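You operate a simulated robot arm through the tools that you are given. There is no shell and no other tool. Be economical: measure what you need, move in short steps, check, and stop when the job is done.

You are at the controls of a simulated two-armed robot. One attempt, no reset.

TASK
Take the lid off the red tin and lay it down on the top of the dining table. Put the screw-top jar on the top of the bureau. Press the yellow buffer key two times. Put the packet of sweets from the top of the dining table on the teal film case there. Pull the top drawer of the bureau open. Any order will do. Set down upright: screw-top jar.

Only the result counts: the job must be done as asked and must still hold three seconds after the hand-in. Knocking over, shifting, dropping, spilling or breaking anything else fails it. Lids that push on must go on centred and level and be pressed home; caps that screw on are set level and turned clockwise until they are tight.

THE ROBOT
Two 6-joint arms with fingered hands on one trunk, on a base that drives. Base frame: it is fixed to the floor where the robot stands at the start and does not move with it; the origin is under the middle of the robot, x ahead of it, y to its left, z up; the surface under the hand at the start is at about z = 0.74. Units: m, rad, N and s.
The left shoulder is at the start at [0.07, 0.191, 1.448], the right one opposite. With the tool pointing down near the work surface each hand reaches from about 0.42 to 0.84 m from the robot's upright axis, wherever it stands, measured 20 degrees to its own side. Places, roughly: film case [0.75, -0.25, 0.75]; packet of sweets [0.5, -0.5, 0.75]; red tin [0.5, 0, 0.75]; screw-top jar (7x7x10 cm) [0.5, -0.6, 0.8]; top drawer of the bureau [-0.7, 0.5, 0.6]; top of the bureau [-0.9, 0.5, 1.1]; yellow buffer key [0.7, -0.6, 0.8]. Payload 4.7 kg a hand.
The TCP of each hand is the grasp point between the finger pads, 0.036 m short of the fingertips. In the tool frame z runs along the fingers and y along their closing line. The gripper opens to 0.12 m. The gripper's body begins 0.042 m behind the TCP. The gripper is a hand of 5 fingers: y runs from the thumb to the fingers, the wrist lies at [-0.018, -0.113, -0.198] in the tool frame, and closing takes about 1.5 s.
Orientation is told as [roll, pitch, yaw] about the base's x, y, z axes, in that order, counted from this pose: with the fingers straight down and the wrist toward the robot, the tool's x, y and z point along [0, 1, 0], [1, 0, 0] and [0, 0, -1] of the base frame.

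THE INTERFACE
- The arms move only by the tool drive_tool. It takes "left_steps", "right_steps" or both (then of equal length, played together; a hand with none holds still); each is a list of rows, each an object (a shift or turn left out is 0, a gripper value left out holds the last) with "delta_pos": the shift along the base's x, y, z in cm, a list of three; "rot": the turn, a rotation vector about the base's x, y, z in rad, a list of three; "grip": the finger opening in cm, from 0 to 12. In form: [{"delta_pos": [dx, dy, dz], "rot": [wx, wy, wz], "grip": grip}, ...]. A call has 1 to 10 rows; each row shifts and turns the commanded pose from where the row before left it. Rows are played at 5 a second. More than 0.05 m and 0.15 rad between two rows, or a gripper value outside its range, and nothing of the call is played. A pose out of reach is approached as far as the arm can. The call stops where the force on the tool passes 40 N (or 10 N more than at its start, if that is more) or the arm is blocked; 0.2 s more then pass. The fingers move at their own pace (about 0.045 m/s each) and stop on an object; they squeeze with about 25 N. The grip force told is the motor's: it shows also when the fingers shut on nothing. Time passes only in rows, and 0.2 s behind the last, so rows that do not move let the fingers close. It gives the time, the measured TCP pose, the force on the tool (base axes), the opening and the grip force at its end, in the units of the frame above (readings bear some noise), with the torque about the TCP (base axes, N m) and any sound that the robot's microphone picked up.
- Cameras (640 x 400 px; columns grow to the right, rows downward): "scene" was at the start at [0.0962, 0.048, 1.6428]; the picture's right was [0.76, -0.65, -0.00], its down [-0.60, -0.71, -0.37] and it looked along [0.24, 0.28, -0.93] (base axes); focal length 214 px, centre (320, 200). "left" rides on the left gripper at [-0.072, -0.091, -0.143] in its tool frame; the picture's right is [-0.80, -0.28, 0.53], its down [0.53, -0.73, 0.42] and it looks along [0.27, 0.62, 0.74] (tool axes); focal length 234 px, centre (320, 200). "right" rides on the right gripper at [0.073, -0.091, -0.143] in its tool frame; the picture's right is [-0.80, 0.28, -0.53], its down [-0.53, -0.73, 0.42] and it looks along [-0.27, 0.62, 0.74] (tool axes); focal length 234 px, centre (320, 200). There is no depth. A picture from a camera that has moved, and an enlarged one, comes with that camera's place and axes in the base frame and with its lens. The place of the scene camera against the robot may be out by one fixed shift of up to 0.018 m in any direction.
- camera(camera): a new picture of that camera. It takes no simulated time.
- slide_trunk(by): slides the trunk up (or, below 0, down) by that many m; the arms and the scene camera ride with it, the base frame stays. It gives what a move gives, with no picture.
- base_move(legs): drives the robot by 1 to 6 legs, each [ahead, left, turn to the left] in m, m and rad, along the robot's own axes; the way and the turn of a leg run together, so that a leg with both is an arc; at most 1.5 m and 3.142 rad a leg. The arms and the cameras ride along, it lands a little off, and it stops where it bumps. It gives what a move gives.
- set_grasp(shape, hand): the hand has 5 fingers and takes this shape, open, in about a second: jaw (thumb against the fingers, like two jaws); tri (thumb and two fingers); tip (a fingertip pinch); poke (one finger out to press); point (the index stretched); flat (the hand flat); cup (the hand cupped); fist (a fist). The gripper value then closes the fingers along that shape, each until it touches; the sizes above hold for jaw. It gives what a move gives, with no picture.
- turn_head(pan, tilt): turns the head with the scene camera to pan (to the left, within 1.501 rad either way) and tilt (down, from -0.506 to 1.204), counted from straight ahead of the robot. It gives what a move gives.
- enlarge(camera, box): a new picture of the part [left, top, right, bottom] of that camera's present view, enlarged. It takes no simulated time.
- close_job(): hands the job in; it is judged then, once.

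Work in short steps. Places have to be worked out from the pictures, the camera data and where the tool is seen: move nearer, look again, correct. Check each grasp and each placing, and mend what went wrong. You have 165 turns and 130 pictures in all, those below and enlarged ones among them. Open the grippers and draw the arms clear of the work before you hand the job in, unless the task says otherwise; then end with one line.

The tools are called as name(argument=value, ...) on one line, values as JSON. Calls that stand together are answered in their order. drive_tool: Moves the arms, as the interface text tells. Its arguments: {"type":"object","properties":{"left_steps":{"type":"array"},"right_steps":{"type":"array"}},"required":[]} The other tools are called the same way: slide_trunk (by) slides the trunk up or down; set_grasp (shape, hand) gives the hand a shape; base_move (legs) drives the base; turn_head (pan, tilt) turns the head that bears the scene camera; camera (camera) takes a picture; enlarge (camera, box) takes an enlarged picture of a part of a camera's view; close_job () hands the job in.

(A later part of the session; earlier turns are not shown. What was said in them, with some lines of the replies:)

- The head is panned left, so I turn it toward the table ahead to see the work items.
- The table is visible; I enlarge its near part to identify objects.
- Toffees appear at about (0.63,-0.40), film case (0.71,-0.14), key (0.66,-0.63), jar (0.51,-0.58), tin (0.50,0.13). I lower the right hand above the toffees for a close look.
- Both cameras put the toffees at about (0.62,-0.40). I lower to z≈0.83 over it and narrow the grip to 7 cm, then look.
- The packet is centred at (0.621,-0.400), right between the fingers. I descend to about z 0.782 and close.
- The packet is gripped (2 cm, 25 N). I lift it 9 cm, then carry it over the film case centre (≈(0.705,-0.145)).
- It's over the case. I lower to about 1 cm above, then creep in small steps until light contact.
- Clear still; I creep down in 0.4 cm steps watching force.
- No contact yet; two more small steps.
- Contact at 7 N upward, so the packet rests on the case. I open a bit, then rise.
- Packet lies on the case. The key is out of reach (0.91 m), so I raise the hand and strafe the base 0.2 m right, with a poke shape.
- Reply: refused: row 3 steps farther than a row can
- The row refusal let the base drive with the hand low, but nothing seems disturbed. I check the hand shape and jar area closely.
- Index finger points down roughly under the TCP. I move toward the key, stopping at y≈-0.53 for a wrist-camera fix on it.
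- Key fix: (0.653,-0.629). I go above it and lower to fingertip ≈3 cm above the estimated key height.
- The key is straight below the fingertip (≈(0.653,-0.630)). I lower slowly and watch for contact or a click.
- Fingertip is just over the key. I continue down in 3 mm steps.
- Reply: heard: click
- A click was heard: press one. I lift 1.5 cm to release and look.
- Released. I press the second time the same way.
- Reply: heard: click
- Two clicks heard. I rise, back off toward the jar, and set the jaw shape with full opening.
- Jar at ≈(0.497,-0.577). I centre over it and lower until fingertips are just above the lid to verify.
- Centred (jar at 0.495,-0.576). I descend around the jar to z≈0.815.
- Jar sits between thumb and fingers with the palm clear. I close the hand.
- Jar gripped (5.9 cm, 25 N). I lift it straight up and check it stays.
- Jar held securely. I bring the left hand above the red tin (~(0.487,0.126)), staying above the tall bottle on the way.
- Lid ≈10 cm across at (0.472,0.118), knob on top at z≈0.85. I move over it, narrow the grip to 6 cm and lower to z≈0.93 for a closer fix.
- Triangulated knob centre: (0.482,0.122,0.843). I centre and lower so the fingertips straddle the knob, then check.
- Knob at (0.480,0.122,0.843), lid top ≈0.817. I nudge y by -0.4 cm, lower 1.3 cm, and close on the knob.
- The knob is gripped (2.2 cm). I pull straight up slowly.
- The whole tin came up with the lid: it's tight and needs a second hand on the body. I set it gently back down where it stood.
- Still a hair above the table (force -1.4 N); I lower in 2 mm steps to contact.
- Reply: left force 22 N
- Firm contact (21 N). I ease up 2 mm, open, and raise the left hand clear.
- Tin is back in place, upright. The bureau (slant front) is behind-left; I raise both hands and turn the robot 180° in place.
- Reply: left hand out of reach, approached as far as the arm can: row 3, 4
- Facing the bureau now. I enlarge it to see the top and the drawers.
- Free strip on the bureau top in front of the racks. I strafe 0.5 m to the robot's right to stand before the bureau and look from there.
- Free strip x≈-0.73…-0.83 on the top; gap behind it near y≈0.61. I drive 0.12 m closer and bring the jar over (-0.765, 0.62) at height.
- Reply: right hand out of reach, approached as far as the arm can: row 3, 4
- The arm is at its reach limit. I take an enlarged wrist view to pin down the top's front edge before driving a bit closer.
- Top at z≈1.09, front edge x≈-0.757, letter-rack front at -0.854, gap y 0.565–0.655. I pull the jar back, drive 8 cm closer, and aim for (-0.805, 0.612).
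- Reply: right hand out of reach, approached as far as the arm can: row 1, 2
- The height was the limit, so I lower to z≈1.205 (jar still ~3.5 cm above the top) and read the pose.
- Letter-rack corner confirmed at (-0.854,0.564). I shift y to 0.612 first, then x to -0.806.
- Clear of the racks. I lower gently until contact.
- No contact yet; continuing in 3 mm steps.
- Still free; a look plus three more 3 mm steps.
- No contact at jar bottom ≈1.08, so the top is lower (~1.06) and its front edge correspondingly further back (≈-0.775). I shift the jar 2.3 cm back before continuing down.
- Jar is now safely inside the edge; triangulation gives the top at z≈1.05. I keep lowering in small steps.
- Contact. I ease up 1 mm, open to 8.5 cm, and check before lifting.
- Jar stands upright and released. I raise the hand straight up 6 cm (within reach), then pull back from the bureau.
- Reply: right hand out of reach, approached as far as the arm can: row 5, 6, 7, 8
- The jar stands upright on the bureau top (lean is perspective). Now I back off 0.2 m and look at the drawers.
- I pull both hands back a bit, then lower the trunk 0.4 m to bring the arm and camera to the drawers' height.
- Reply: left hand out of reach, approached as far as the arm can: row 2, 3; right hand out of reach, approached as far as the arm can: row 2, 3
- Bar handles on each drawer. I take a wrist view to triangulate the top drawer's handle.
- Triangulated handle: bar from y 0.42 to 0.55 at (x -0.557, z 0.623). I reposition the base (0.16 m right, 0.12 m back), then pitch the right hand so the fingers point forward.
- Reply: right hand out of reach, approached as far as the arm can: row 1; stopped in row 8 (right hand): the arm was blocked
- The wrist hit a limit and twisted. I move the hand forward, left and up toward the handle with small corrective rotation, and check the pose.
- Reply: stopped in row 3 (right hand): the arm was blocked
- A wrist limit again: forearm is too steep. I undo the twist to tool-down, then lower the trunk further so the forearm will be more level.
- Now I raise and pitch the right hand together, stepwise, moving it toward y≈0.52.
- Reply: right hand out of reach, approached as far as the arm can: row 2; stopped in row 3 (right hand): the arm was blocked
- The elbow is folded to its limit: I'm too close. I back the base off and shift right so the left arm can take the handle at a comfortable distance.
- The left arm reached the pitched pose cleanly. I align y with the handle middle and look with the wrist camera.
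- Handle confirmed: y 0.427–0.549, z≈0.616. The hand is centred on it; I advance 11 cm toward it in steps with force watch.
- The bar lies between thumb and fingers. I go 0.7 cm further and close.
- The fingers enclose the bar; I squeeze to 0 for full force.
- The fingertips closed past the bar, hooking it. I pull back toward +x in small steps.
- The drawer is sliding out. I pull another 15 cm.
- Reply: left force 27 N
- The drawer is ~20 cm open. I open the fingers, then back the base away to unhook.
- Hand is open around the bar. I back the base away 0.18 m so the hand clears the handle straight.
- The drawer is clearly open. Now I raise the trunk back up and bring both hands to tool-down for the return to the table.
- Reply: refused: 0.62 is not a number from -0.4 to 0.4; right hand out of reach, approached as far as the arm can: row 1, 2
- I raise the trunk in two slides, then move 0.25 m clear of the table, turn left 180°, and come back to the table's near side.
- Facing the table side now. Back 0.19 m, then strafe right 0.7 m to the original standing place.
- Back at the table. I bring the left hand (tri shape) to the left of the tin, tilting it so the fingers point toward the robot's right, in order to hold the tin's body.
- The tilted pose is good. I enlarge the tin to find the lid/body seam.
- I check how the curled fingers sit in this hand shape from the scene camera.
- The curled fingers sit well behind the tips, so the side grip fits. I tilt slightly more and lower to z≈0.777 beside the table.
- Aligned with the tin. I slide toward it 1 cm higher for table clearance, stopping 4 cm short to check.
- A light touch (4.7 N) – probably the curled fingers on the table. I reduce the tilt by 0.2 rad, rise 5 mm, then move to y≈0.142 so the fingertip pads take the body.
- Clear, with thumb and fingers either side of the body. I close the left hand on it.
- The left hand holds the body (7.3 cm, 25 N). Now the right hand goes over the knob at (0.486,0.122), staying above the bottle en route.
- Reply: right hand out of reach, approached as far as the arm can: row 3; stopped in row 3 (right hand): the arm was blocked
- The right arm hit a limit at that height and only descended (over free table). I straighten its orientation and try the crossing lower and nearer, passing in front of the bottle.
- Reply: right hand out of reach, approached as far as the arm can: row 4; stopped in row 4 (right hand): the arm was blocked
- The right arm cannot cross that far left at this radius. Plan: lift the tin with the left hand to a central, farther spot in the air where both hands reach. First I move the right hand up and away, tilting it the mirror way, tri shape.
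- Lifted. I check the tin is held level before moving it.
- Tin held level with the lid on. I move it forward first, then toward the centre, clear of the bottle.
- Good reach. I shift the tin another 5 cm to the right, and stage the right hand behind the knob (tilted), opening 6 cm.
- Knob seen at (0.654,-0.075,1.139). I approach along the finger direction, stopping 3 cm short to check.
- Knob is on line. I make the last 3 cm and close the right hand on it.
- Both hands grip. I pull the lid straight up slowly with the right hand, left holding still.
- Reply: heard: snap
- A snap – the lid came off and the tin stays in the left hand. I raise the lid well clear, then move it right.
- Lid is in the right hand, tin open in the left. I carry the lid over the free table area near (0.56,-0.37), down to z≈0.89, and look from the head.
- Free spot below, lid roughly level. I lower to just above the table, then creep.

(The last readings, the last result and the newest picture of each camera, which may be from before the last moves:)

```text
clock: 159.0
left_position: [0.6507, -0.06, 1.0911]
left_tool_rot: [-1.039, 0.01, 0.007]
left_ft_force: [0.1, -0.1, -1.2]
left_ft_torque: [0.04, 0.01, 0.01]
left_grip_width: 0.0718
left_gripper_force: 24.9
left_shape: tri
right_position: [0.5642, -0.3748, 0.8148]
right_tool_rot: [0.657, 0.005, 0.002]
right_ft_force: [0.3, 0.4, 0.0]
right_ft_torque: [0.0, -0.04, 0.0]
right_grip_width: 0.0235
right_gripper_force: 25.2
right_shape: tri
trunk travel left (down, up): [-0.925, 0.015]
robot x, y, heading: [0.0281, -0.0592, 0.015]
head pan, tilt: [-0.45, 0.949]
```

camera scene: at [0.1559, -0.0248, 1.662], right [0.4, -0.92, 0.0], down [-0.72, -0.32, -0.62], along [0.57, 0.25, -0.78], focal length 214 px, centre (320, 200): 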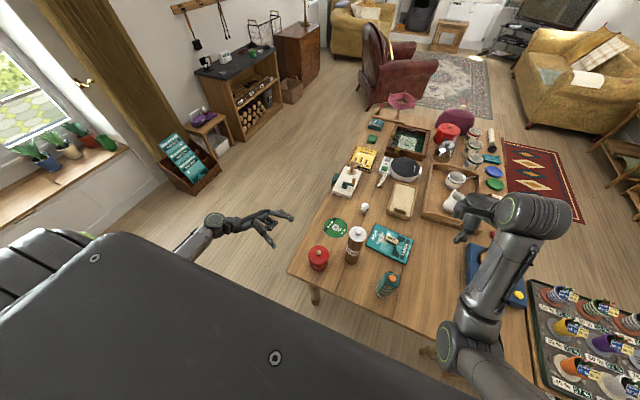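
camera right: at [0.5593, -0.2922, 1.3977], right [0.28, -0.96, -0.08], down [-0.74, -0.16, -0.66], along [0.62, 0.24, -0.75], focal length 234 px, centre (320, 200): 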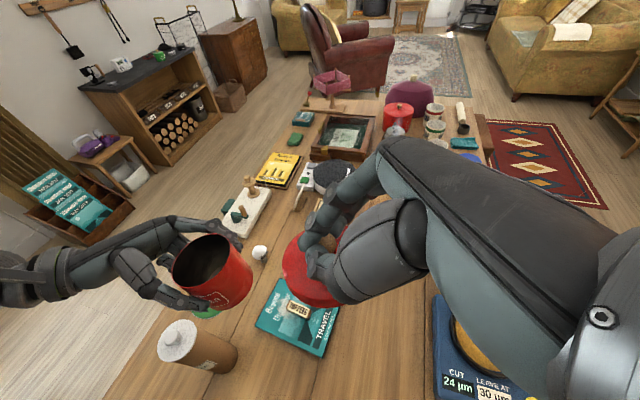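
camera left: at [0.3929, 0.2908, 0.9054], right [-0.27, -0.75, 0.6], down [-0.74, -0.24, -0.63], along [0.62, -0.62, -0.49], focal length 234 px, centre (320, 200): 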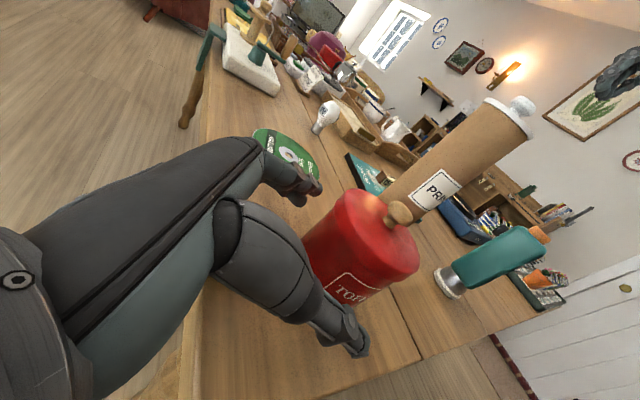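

No contact yet; continuing in 3–4 mm steps.

drive_tool(right_steps=[{"delta_pos": [0, 0, -0.4]}, {"delta_pos": [0, 0, -0.4]}, {"delta_pos": [0, 0, -0.3]}, {}])

enlarge(camera="right", box=[220, 190, 380, 320])

```text
clock: 160.0
left_position: [0.6515, -0.0591, 1.0895]
left_tool_rot: [-1.039, 0.011, 0.007]
left_ft_force: [0.4, 0.5, -0.9]
left_ft_torque: [0.07, 0.01, -0.01]
left_grip_width: 0.0719
left_gripper_force: 25.3
left_shape: tri
right_position: [0.5642, -0.3763, 0.804]
right_tool_rot: [0.657, 0.006, 0.001]
right_ft_force: [-0.3, -0.6, -0.9]
right_ft_torque: [0.0, 0.01, -0.05]
right_grip_width: 0.023
right_gripper_force: 25.4
right_shape: tri
trunk travel left (down, up): [-0.925, 0.015]
robot x, y, heading: [0.029, -0.0608, 0.015]
head pan, tilt: [-0.45, 0.949]
```

```text
3.08 times, centred on (300, 255) of right
camera zoom: at [0.4743, -0.4056, 0.9618], right [0.28, -0.96, -0.08], down [-0.74, -0.16, -0.66], along [0.62, 0.24, -0.75], focal length 720 px, centre (382, 31)
```

zoom: 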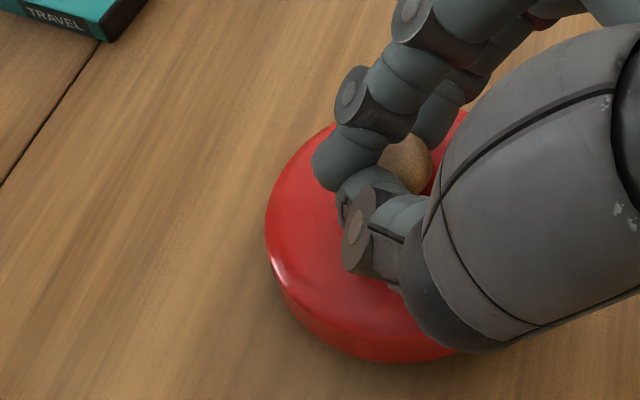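

Nearly down (shadow contact is close). Two or three more small steps.

drive_tool(right_steps=[{"delta_pos": [0, 0, -0.3]}, {"delta_pos": [0, 0, -0.3]}, {"delta_pos": [0, 0, -0.2]}, {}])

```text
clock: 161.0
left_position: [0.651, -0.0601, 1.09]
left_tool_rot: [-1.039, 0.01, 0.005]
left_ft_force: [-0.9, 0.0, -1.5]
left_ft_torque: [0.02, 0.02, 0.0]
left_grip_width: 0.072
left_gripper_force: 25.4
left_shape: tri
right_position: [0.5632, -0.3748, 0.7949]
right_tool_rot: [0.655, 0.006, 0.002]
right_ft_force: [0.6, 0.1, 0.1]
right_ft_torque: [0.02, -0.03, 0.02]
right_grip_width: 0.0234
right_gripper_force: 24.7
right_shape: tri
trunk travel left (down, up): [-0.925, 0.015]
robot x, y, heading: [0.0272, -0.057, 0.015]
head pan, tilt: [-0.45, 0.949]
```

Still free; three more.

drive_tool(right_steps=[{"delta_pos": [0, 0, -0.3]}, {"delta_pos": [0, 0, -0.3]}, {"delta_pos": [0, 0, -0.3]}, {}])

```text
clock: 162.0
left_position: [0.6497, -0.0595, 1.0898]
left_tool_rot: [-1.038, 0.01, 0.007]
left_ft_force: [-0.4, 0.0, -1.8]
left_ft_torque: [-0.02, 0.03, -0.01]
left_grip_width: 0.072
left_gripper_force: 25.0
left_shape: tri
right_position: [0.5642, -0.3751, 0.7868]
right_tool_rot: [0.657, 0.007, 0.0]
right_ft_force: [0.5, 0.7, 0.3]
right_ft_torque: [-0.01, -0.03, -0.07]
right_grip_width: 0.0233
right_gripper_force: 25.0
right_shape: tri
trunk travel left (down, up): [-0.925, 0.015]
robot x, y, heading: [0.0285, -0.0595, 0.015]
head pan, tilt: [-0.45, 0.949]
```

No contact yet; I continue three small steps and take a look.

drive_tool(right_steps=[{"delta_pos": [0, 0, -0.3]}, {"delta_pos": [0, 0, -0.3]}, {}])

enlarge(camera="right", box=[220, 190, 380, 320])

```text
clock: 162.8
left_position: [0.6502, -0.0593, 1.0904]
left_tool_rot: [-1.039, 0.011, 0.008]
left_ft_force: [-0.8, -0.6, -1.0]
left_ft_torque: [-0.02, 0.03, -0.02]
left_grip_width: 0.072
left_gripper_force: 24.7
left_shape: tri
right_position: [0.5639, -0.3737, 0.7822]
right_tool_rot: [0.657, 0.001, 0.002]
right_ft_force: [0.1, -1.4, 13.8]
right_ft_torque: [0.18, -0.32, 0.02]
right_grip_width: 0.0238
right_gripper_force: 25.2
right_shape: tri
trunk travel left (down, up): [-0.925, 0.015]
robot x, y, heading: [0.0295, -0.0602, 0.015]
head pan, tilt: [-0.45, 0.949]
```

```text
3.08 times, centred on (300, 255) of right
camera zoom: at [0.4751, -0.4048, 0.9402], right [0.28, -0.96, -0.08], down [-0.73, -0.16, -0.66], along [0.62, 0.24, -0.75], focal length 720 px, centre (382, 31)
```

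zoom: 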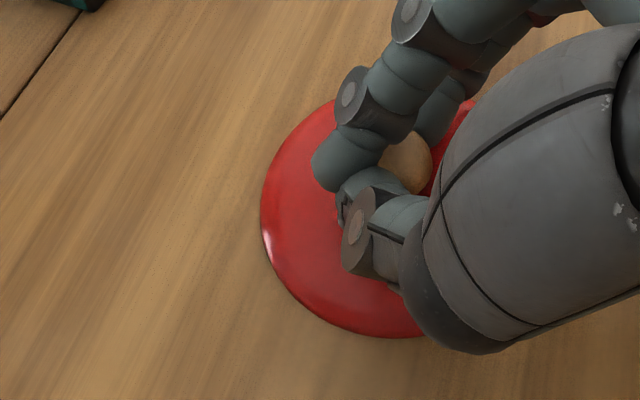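

The lid is on the table (13.8 N). I open the hand and withdraw along the finger direction.

drive_tool(right_steps=[{"grip": 4}, {"grip": 7}, {}, {"delta_pos": [0, -1.2, 1.6]}, {"delta_pos": [0, -2, 3]}, {"delta_pos": [0, -2, 4]}, {"delta_pos": [0, 0, 4.5]}, {"delta_pos": [0, 0, 4.5]}, {"delta_pos": [0, 0, 4.5]}])

enlarge(camera="scene", box=[230, 130, 430, 280])

```text
clock: 164.8
left_position: [0.6512, -0.0596, 1.0901]
left_tool_rot: [-1.039, 0.01, 0.007]
left_ft_force: [-0.3, -0.5, -0.2]
left_ft_torque: [0.06, 0.0, 0.07]
left_grip_width: 0.0717
left_gripper_force: 24.7
left_shape: tri
right_position: [0.563, -0.4273, 0.9979]
right_tool_rot: [0.656, 0.006, 0.0]
right_ft_force: [-0.9, -0.7, 0.3]
right_ft_torque: [0.0, 0.01, -0.03]
right_grip_width: 0.0696
right_gripper_force: 0.0
right_shape: tri
trunk travel left (down, up): [-0.925, 0.015]
robot x, y, heading: [0.0278, -0.06, 0.01]
head pan, tilt: [-0.45, 0.949]
```

```text
2.67 times, centred on (330, 205) of scene
camera zoom: at [0.1523, -0.0861, 1.6583], right [-0.42, -0.91, 0.0], down [-0.74, 0.34, -0.58], along [0.53, -0.25, -0.81], focal length 572 px, centre (293, 187)
```

zoom: 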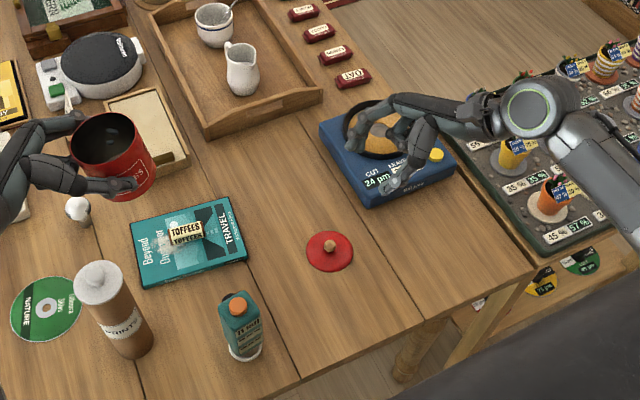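

The lid lies flat, knob up. Now I return the tin along the reverse path to above its original spot.

drive_tool(left_steps=[{"delta_pos": [0, 4.05, 0]}, {"delta_pos": [0, 4.05, 0]}, {"delta_pos": [0, 4.05, 0]}, {"delta_pos": [0, 4.05, 0]}, {"delta_pos": [0, 4.05, 0]}, {"delta_pos": [-4.15, 0, 0]}, {"delta_pos": [-4.15, 0, 0]}, {"delta_pos": [-4.15, 0, 0]}, {"delta_pos": [-4.15, 0, 0]}, {}])

turn_head(pan=0.4, tilt=0.9)

```text
clock: 167.0
left_position: [0.4844, 0.1385, 1.0903]
left_tool_rot: [-1.05, 0.014, 0.004]
left_ft_force: [0.5, -0.3, -1.1]
left_ft_torque: [0.03, 0.03, -0.03]
left_grip_width: 0.0719
left_gripper_force: 24.7
left_shape: tri
right_position: [0.5647, -0.4276, 0.9982]
right_tool_rot: [0.658, 0.007, 0.001]
right_ft_force: [0.4, 0.4, -0.3]
right_ft_torque: [0.02, -0.01, 0.01]
right_grip_width: 0.0696
right_gripper_force: 0.1
right_shape: tri
trunk travel left (down, up): [-0.925, 0.015]
robot x, y, heading: [0.0276, -0.0622, 0.013]
head pan, tilt: [-0.45, 0.949]
```

```text
clock: 168.2
left_position: [0.483, 0.1381, 1.0902]
left_tool_rot: [-1.051, 0.011, 0.005]
left_ft_force: [0.4, -0.5, -1.0]
left_ft_torque: [0.04, -0.01, 0.02]
left_grip_width: 0.0719
left_gripper_force: 24.8
left_shape: tri
right_position: [0.5645, -0.4274, 0.9995]
right_tool_rot: [0.656, 0.007, 0.002]
right_ft_force: [0.5, -0.1, 0.3]
right_ft_torque: [0.0, 0.01, 0.02]
right_grip_width: 0.0695
right_gripper_force: 0.1
right_shape: tri
trunk travel left (down, up): [-0.925, 0.015]
robot x, y, heading: [0.0302, -0.0589, 0.013]
head pan, tilt: [0.4, 0.901]
```

Above its spot; I nudge y by +0.5 cm and lower to about 3 cm above the table, then check.

drive_tool(left_steps=[{"delta_pos": [0, 0.5, -4]}, {"delta_pos": [0, 0, -4.5]}, {"delta_pos": [0, 0, -4.5]}, {"delta_pos": [0, 0, -4.5]}, {"delta_pos": [0, 0, -4.5]}, {"delta_pos": [0, 0, -4.5]}, {}])

enlarge(camera="scene", box=[260, 205, 360, 285])

enlarge(camera="left", box=[240, 150, 440, 370])

```text
clock: 169.8
left_position: [0.4838, 0.1429, 0.8276]
left_tool_rot: [-1.052, 0.01, 0.004]
left_ft_force: [-0.4, 0.6, -1.6]
left_ft_torque: [0.04, 0.01, 0.0]
left_grip_width: 0.072
left_gripper_force: 24.9
left_shape: tri
right_position: [0.5644, -0.4286, 0.9984]
right_tool_rot: [0.657, 0.004, 0.002]
right_ft_force: [-0.3, -0.3, -0.3]
right_ft_torque: [-0.04, 0.01, 0.03]
right_grip_width: 0.0697
right_gripper_force: 0.2
right_shape: tri
trunk travel left (down, up): [-0.925, 0.015]
robot x, y, heading: [0.0261, -0.0577, 0.012]
head pan, tilt: [0.4, 0.901]
```

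```text
5.00 times, centred on (310, 245) of scene
camera zoom: at [0.1555, -0.0247, 1.6621], right [0.4, -0.92, 0.0], down [-0.72, -0.32, -0.62], along [0.57, 0.25, -0.78], focal length 1072 px, centre (370, -25)
```

zoom: 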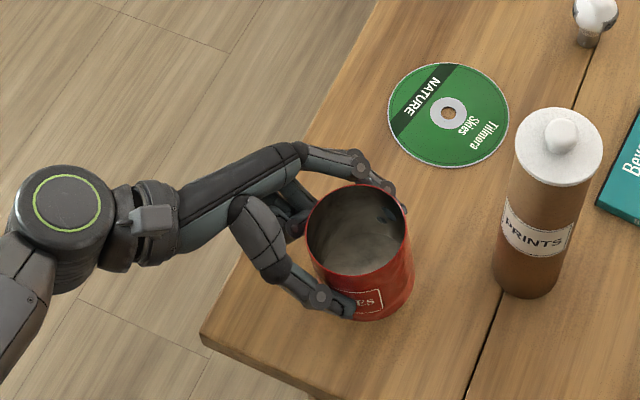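

```text
1.82 times, centred on (340, 260) of left
camera zoom: at [0.394, 0.2307, 0.9622], right [-0.27, -0.86, 0.44], down [-0.74, -0.11, -0.66], along [0.62, -0.51, -0.6], focal length 426 px, centre (284, 91)
```

zoom: 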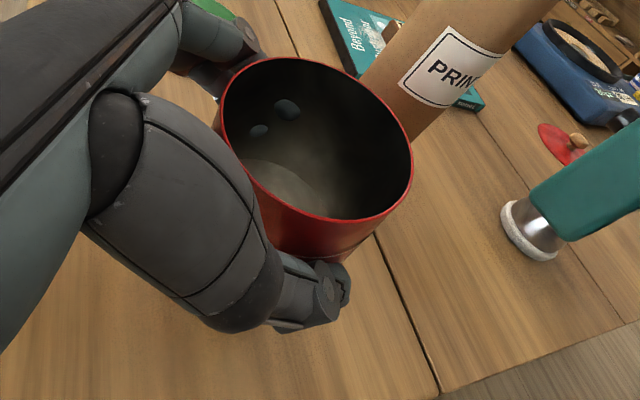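

Tin is level and empty of loose content. I lower to contact near z≈0.793.

drive_tool(left_steps=[{"delta_pos": [0, 0, -1.5]}, {"delta_pos": [0, 0, -1.2]}, {"delta_pos": [0, 0, -0.4]}, {"delta_pos": [0, 0, -0.3]}, {}])

```text
clock: 171.0
left_position: [0.4844, 0.141, 0.7936]
left_tool_rot: [-1.053, 0.01, 0.004]
left_ft_force: [0.5, -2.7, 5.5]
left_ft_torque: [0.0, -0.11, -0.04]
left_grip_width: 0.0721
left_gripper_force: 24.7
left_shape: tri
right_position: [0.5633, -0.4271, 0.9996]
right_tool_rot: [0.657, 0.007, 0.002]
right_ft_force: [-0.7, -0.5, -0.1]
right_ft_torque: [-0.04, -0.01, -0.05]
right_grip_width: 0.0694
right_gripper_force: 0.2
right_shape: tri
trunk travel left (down, up): [-0.925, 0.015]
robot x, y, heading: [0.0292, -0.0604, 0.011]
head pan, tilt: [0.4, 0.901]
```

Contact made. I open the hand and withdraw to the left and up.

drive_tool(left_steps=[{"grip": 9}, {"grip": 12}, {}, {"delta_pos": [0, 0, 0.3]}, {"delta_pos": [0, 2, 0.6]}, {"delta_pos": [0, 4, 1.5]}, {"delta_pos": [0, 4, 2]}, {"delta_pos": [0, 4, 2]}, {"delta_pos": [0, 2, 4]}, {"delta_pos": [0, 0, 4]}])

camera(camera="scene")

enlarge(camera="scene", box=[260, 205, 420, 305])

```text
clock: 173.2
left_position: [0.4853, 0.2987, 0.9341]
left_tool_rot: [-1.052, 0.011, 0.003]
left_ft_force: [0.8, -0.9, 1.0]
left_ft_torque: [-0.02, -0.02, 0.01]
left_grip_width: 0.1197
left_gripper_force: 0.1
left_shape: tri
right_position: [0.5628, -0.4271, 1.0004]
right_tool_rot: [0.656, 0.005, 0.002]
right_ft_force: [0.0, 0.4, -0.3]
right_ft_torque: [-0.02, -0.03, 0.02]
right_grip_width: 0.0697
right_gripper_force: 0.0
right_shape: tri
trunk travel left (down, up): [-0.925, 0.015]
robot x, y, heading: [0.0277, -0.0612, 0.015]
head pan, tilt: [0.4, 0.901]
```

```text
12 pictures are left
camera scene: at [0.1549, -0.0252, 1.6621], right [0.4, -0.92, 0.0], down [-0.72, -0.31, -0.62], along [0.57, 0.25, -0.78], focal length 214 px, centre (320, 200)
```

scene: 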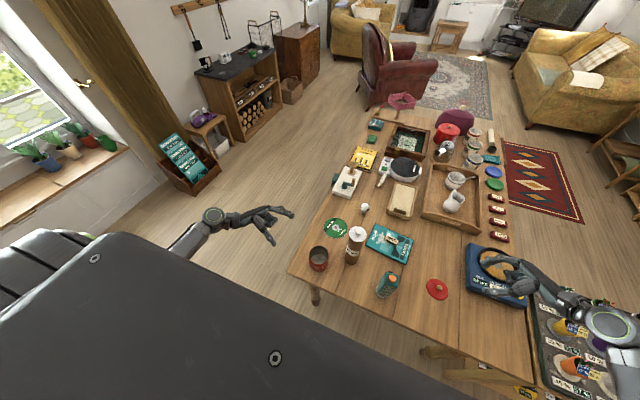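

```text
4.00 times, centred on (340, 255) of scene
camera zoom: at [0.1549, -0.0252, 1.6621], right [0.4, -0.92, 0.0], down [-0.72, -0.31, -0.62], along [0.57, 0.25, -0.78], focal length 858 px, centre (240, -20)
```

zoom: 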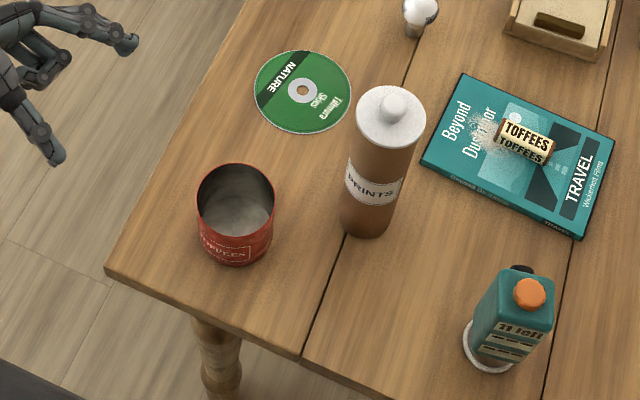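

Tin stands open on its spot, lid, toffees, key done; jar and drawer done earlier. I raise both arms clear with open hands.

drive_tool(left_steps=[{"delta_pos": [0, 0, 4]}, {"delta_pos": [0, 0, 4]}, {}], right_steps=[{"delta_pos": [0, 0, 4], "grip": 12}, {"delta_pos": [0, 0, 4]}, {}])

turn_head(pan=-0.4, tilt=0.9)

camera(camera="scene")

```text
clock: 174.0
left_position: [0.4864, 0.2987, 1.0161]
left_tool_rot: [-1.053, 0.012, 0.003]
left_ft_force: [0.2, -0.1, -0.4]
left_ft_torque: [0.0, 0.01, -0.03]
left_grip_width: 0.1197
left_gripper_force: 0.0
left_shape: tri
right_position: [0.562, -0.4273, 1.0781]
right_tool_rot: [0.657, 0.006, 0.002]
right_ft_force: [-0.5, 0.7, -0.6]
right_ft_torque: [0.01, 0.01, 0.01]
right_grip_width: 0.1194
right_gripper_force: 0.1
right_shape: tri
trunk travel left (down, up): [-0.925, 0.015]
robot x, y, heading: [0.0275, -0.0571, 0.01]
head pan, tilt: [0.4, 0.901]
```

```text
clock: 175.1
left_position: [0.4859, 0.299, 1.0172]
left_tool_rot: [-1.052, 0.014, 0.002]
left_ft_force: [0.2, 0.4, 0.4]
left_ft_torque: [0.02, 0.04, 0.0]
left_grip_width: 0.1196
left_gripper_force: 0.1
left_shape: tri
right_position: [0.5619, -0.428, 1.0794]
right_tool_rot: [0.656, 0.007, 0.002]
right_ft_force: [0.5, 0.4, -0.1]
right_ft_torque: [0.06, 0.0, -0.01]
right_grip_width: 0.1196
right_gripper_force: 0.0
right_shape: tri
trunk travel left (down, up): [-0.925, 0.015]
robot x, y, heading: [0.0266, -0.0586, 0.015]
head pan, tilt: [-0.4, 0.901]
```

```text
10 pictures are left
camera scene: at [0.157, -0.0832, 1.662], right [-0.38, -0.93, 0.0], down [-0.73, 0.29, -0.62], along [0.58, -0.23, -0.78], focal length 214 px, centre (320, 200)
```

scene: 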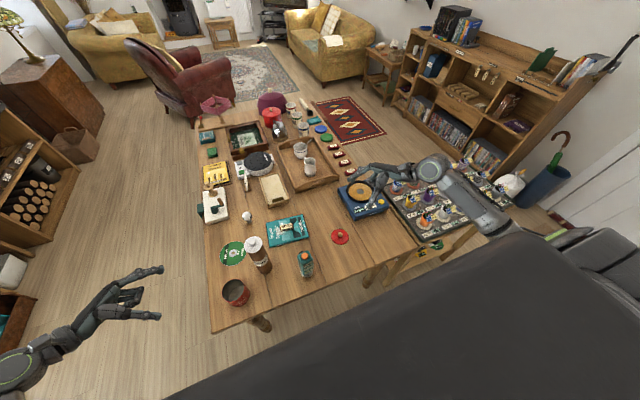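

Everything on the table looks undisturbed and the arms are clear with the hands open, so I hand the job in.

close_job()

```text
The job is handed in.
```

All five tasks are done and the job is handed in. The tin's lid lies flat on the dining table. The screw-top jar stands upright on the bureau top. The yellow key was pressed twice, with a click each time. The sweets are on the teal film case. The top drawer is open about 20 cm. The lid was too tight for one hand, so I lifted the tin to pull it off, then set the tin back where it had stood. My last look at the jar and the drawer was before I drove back to the table.
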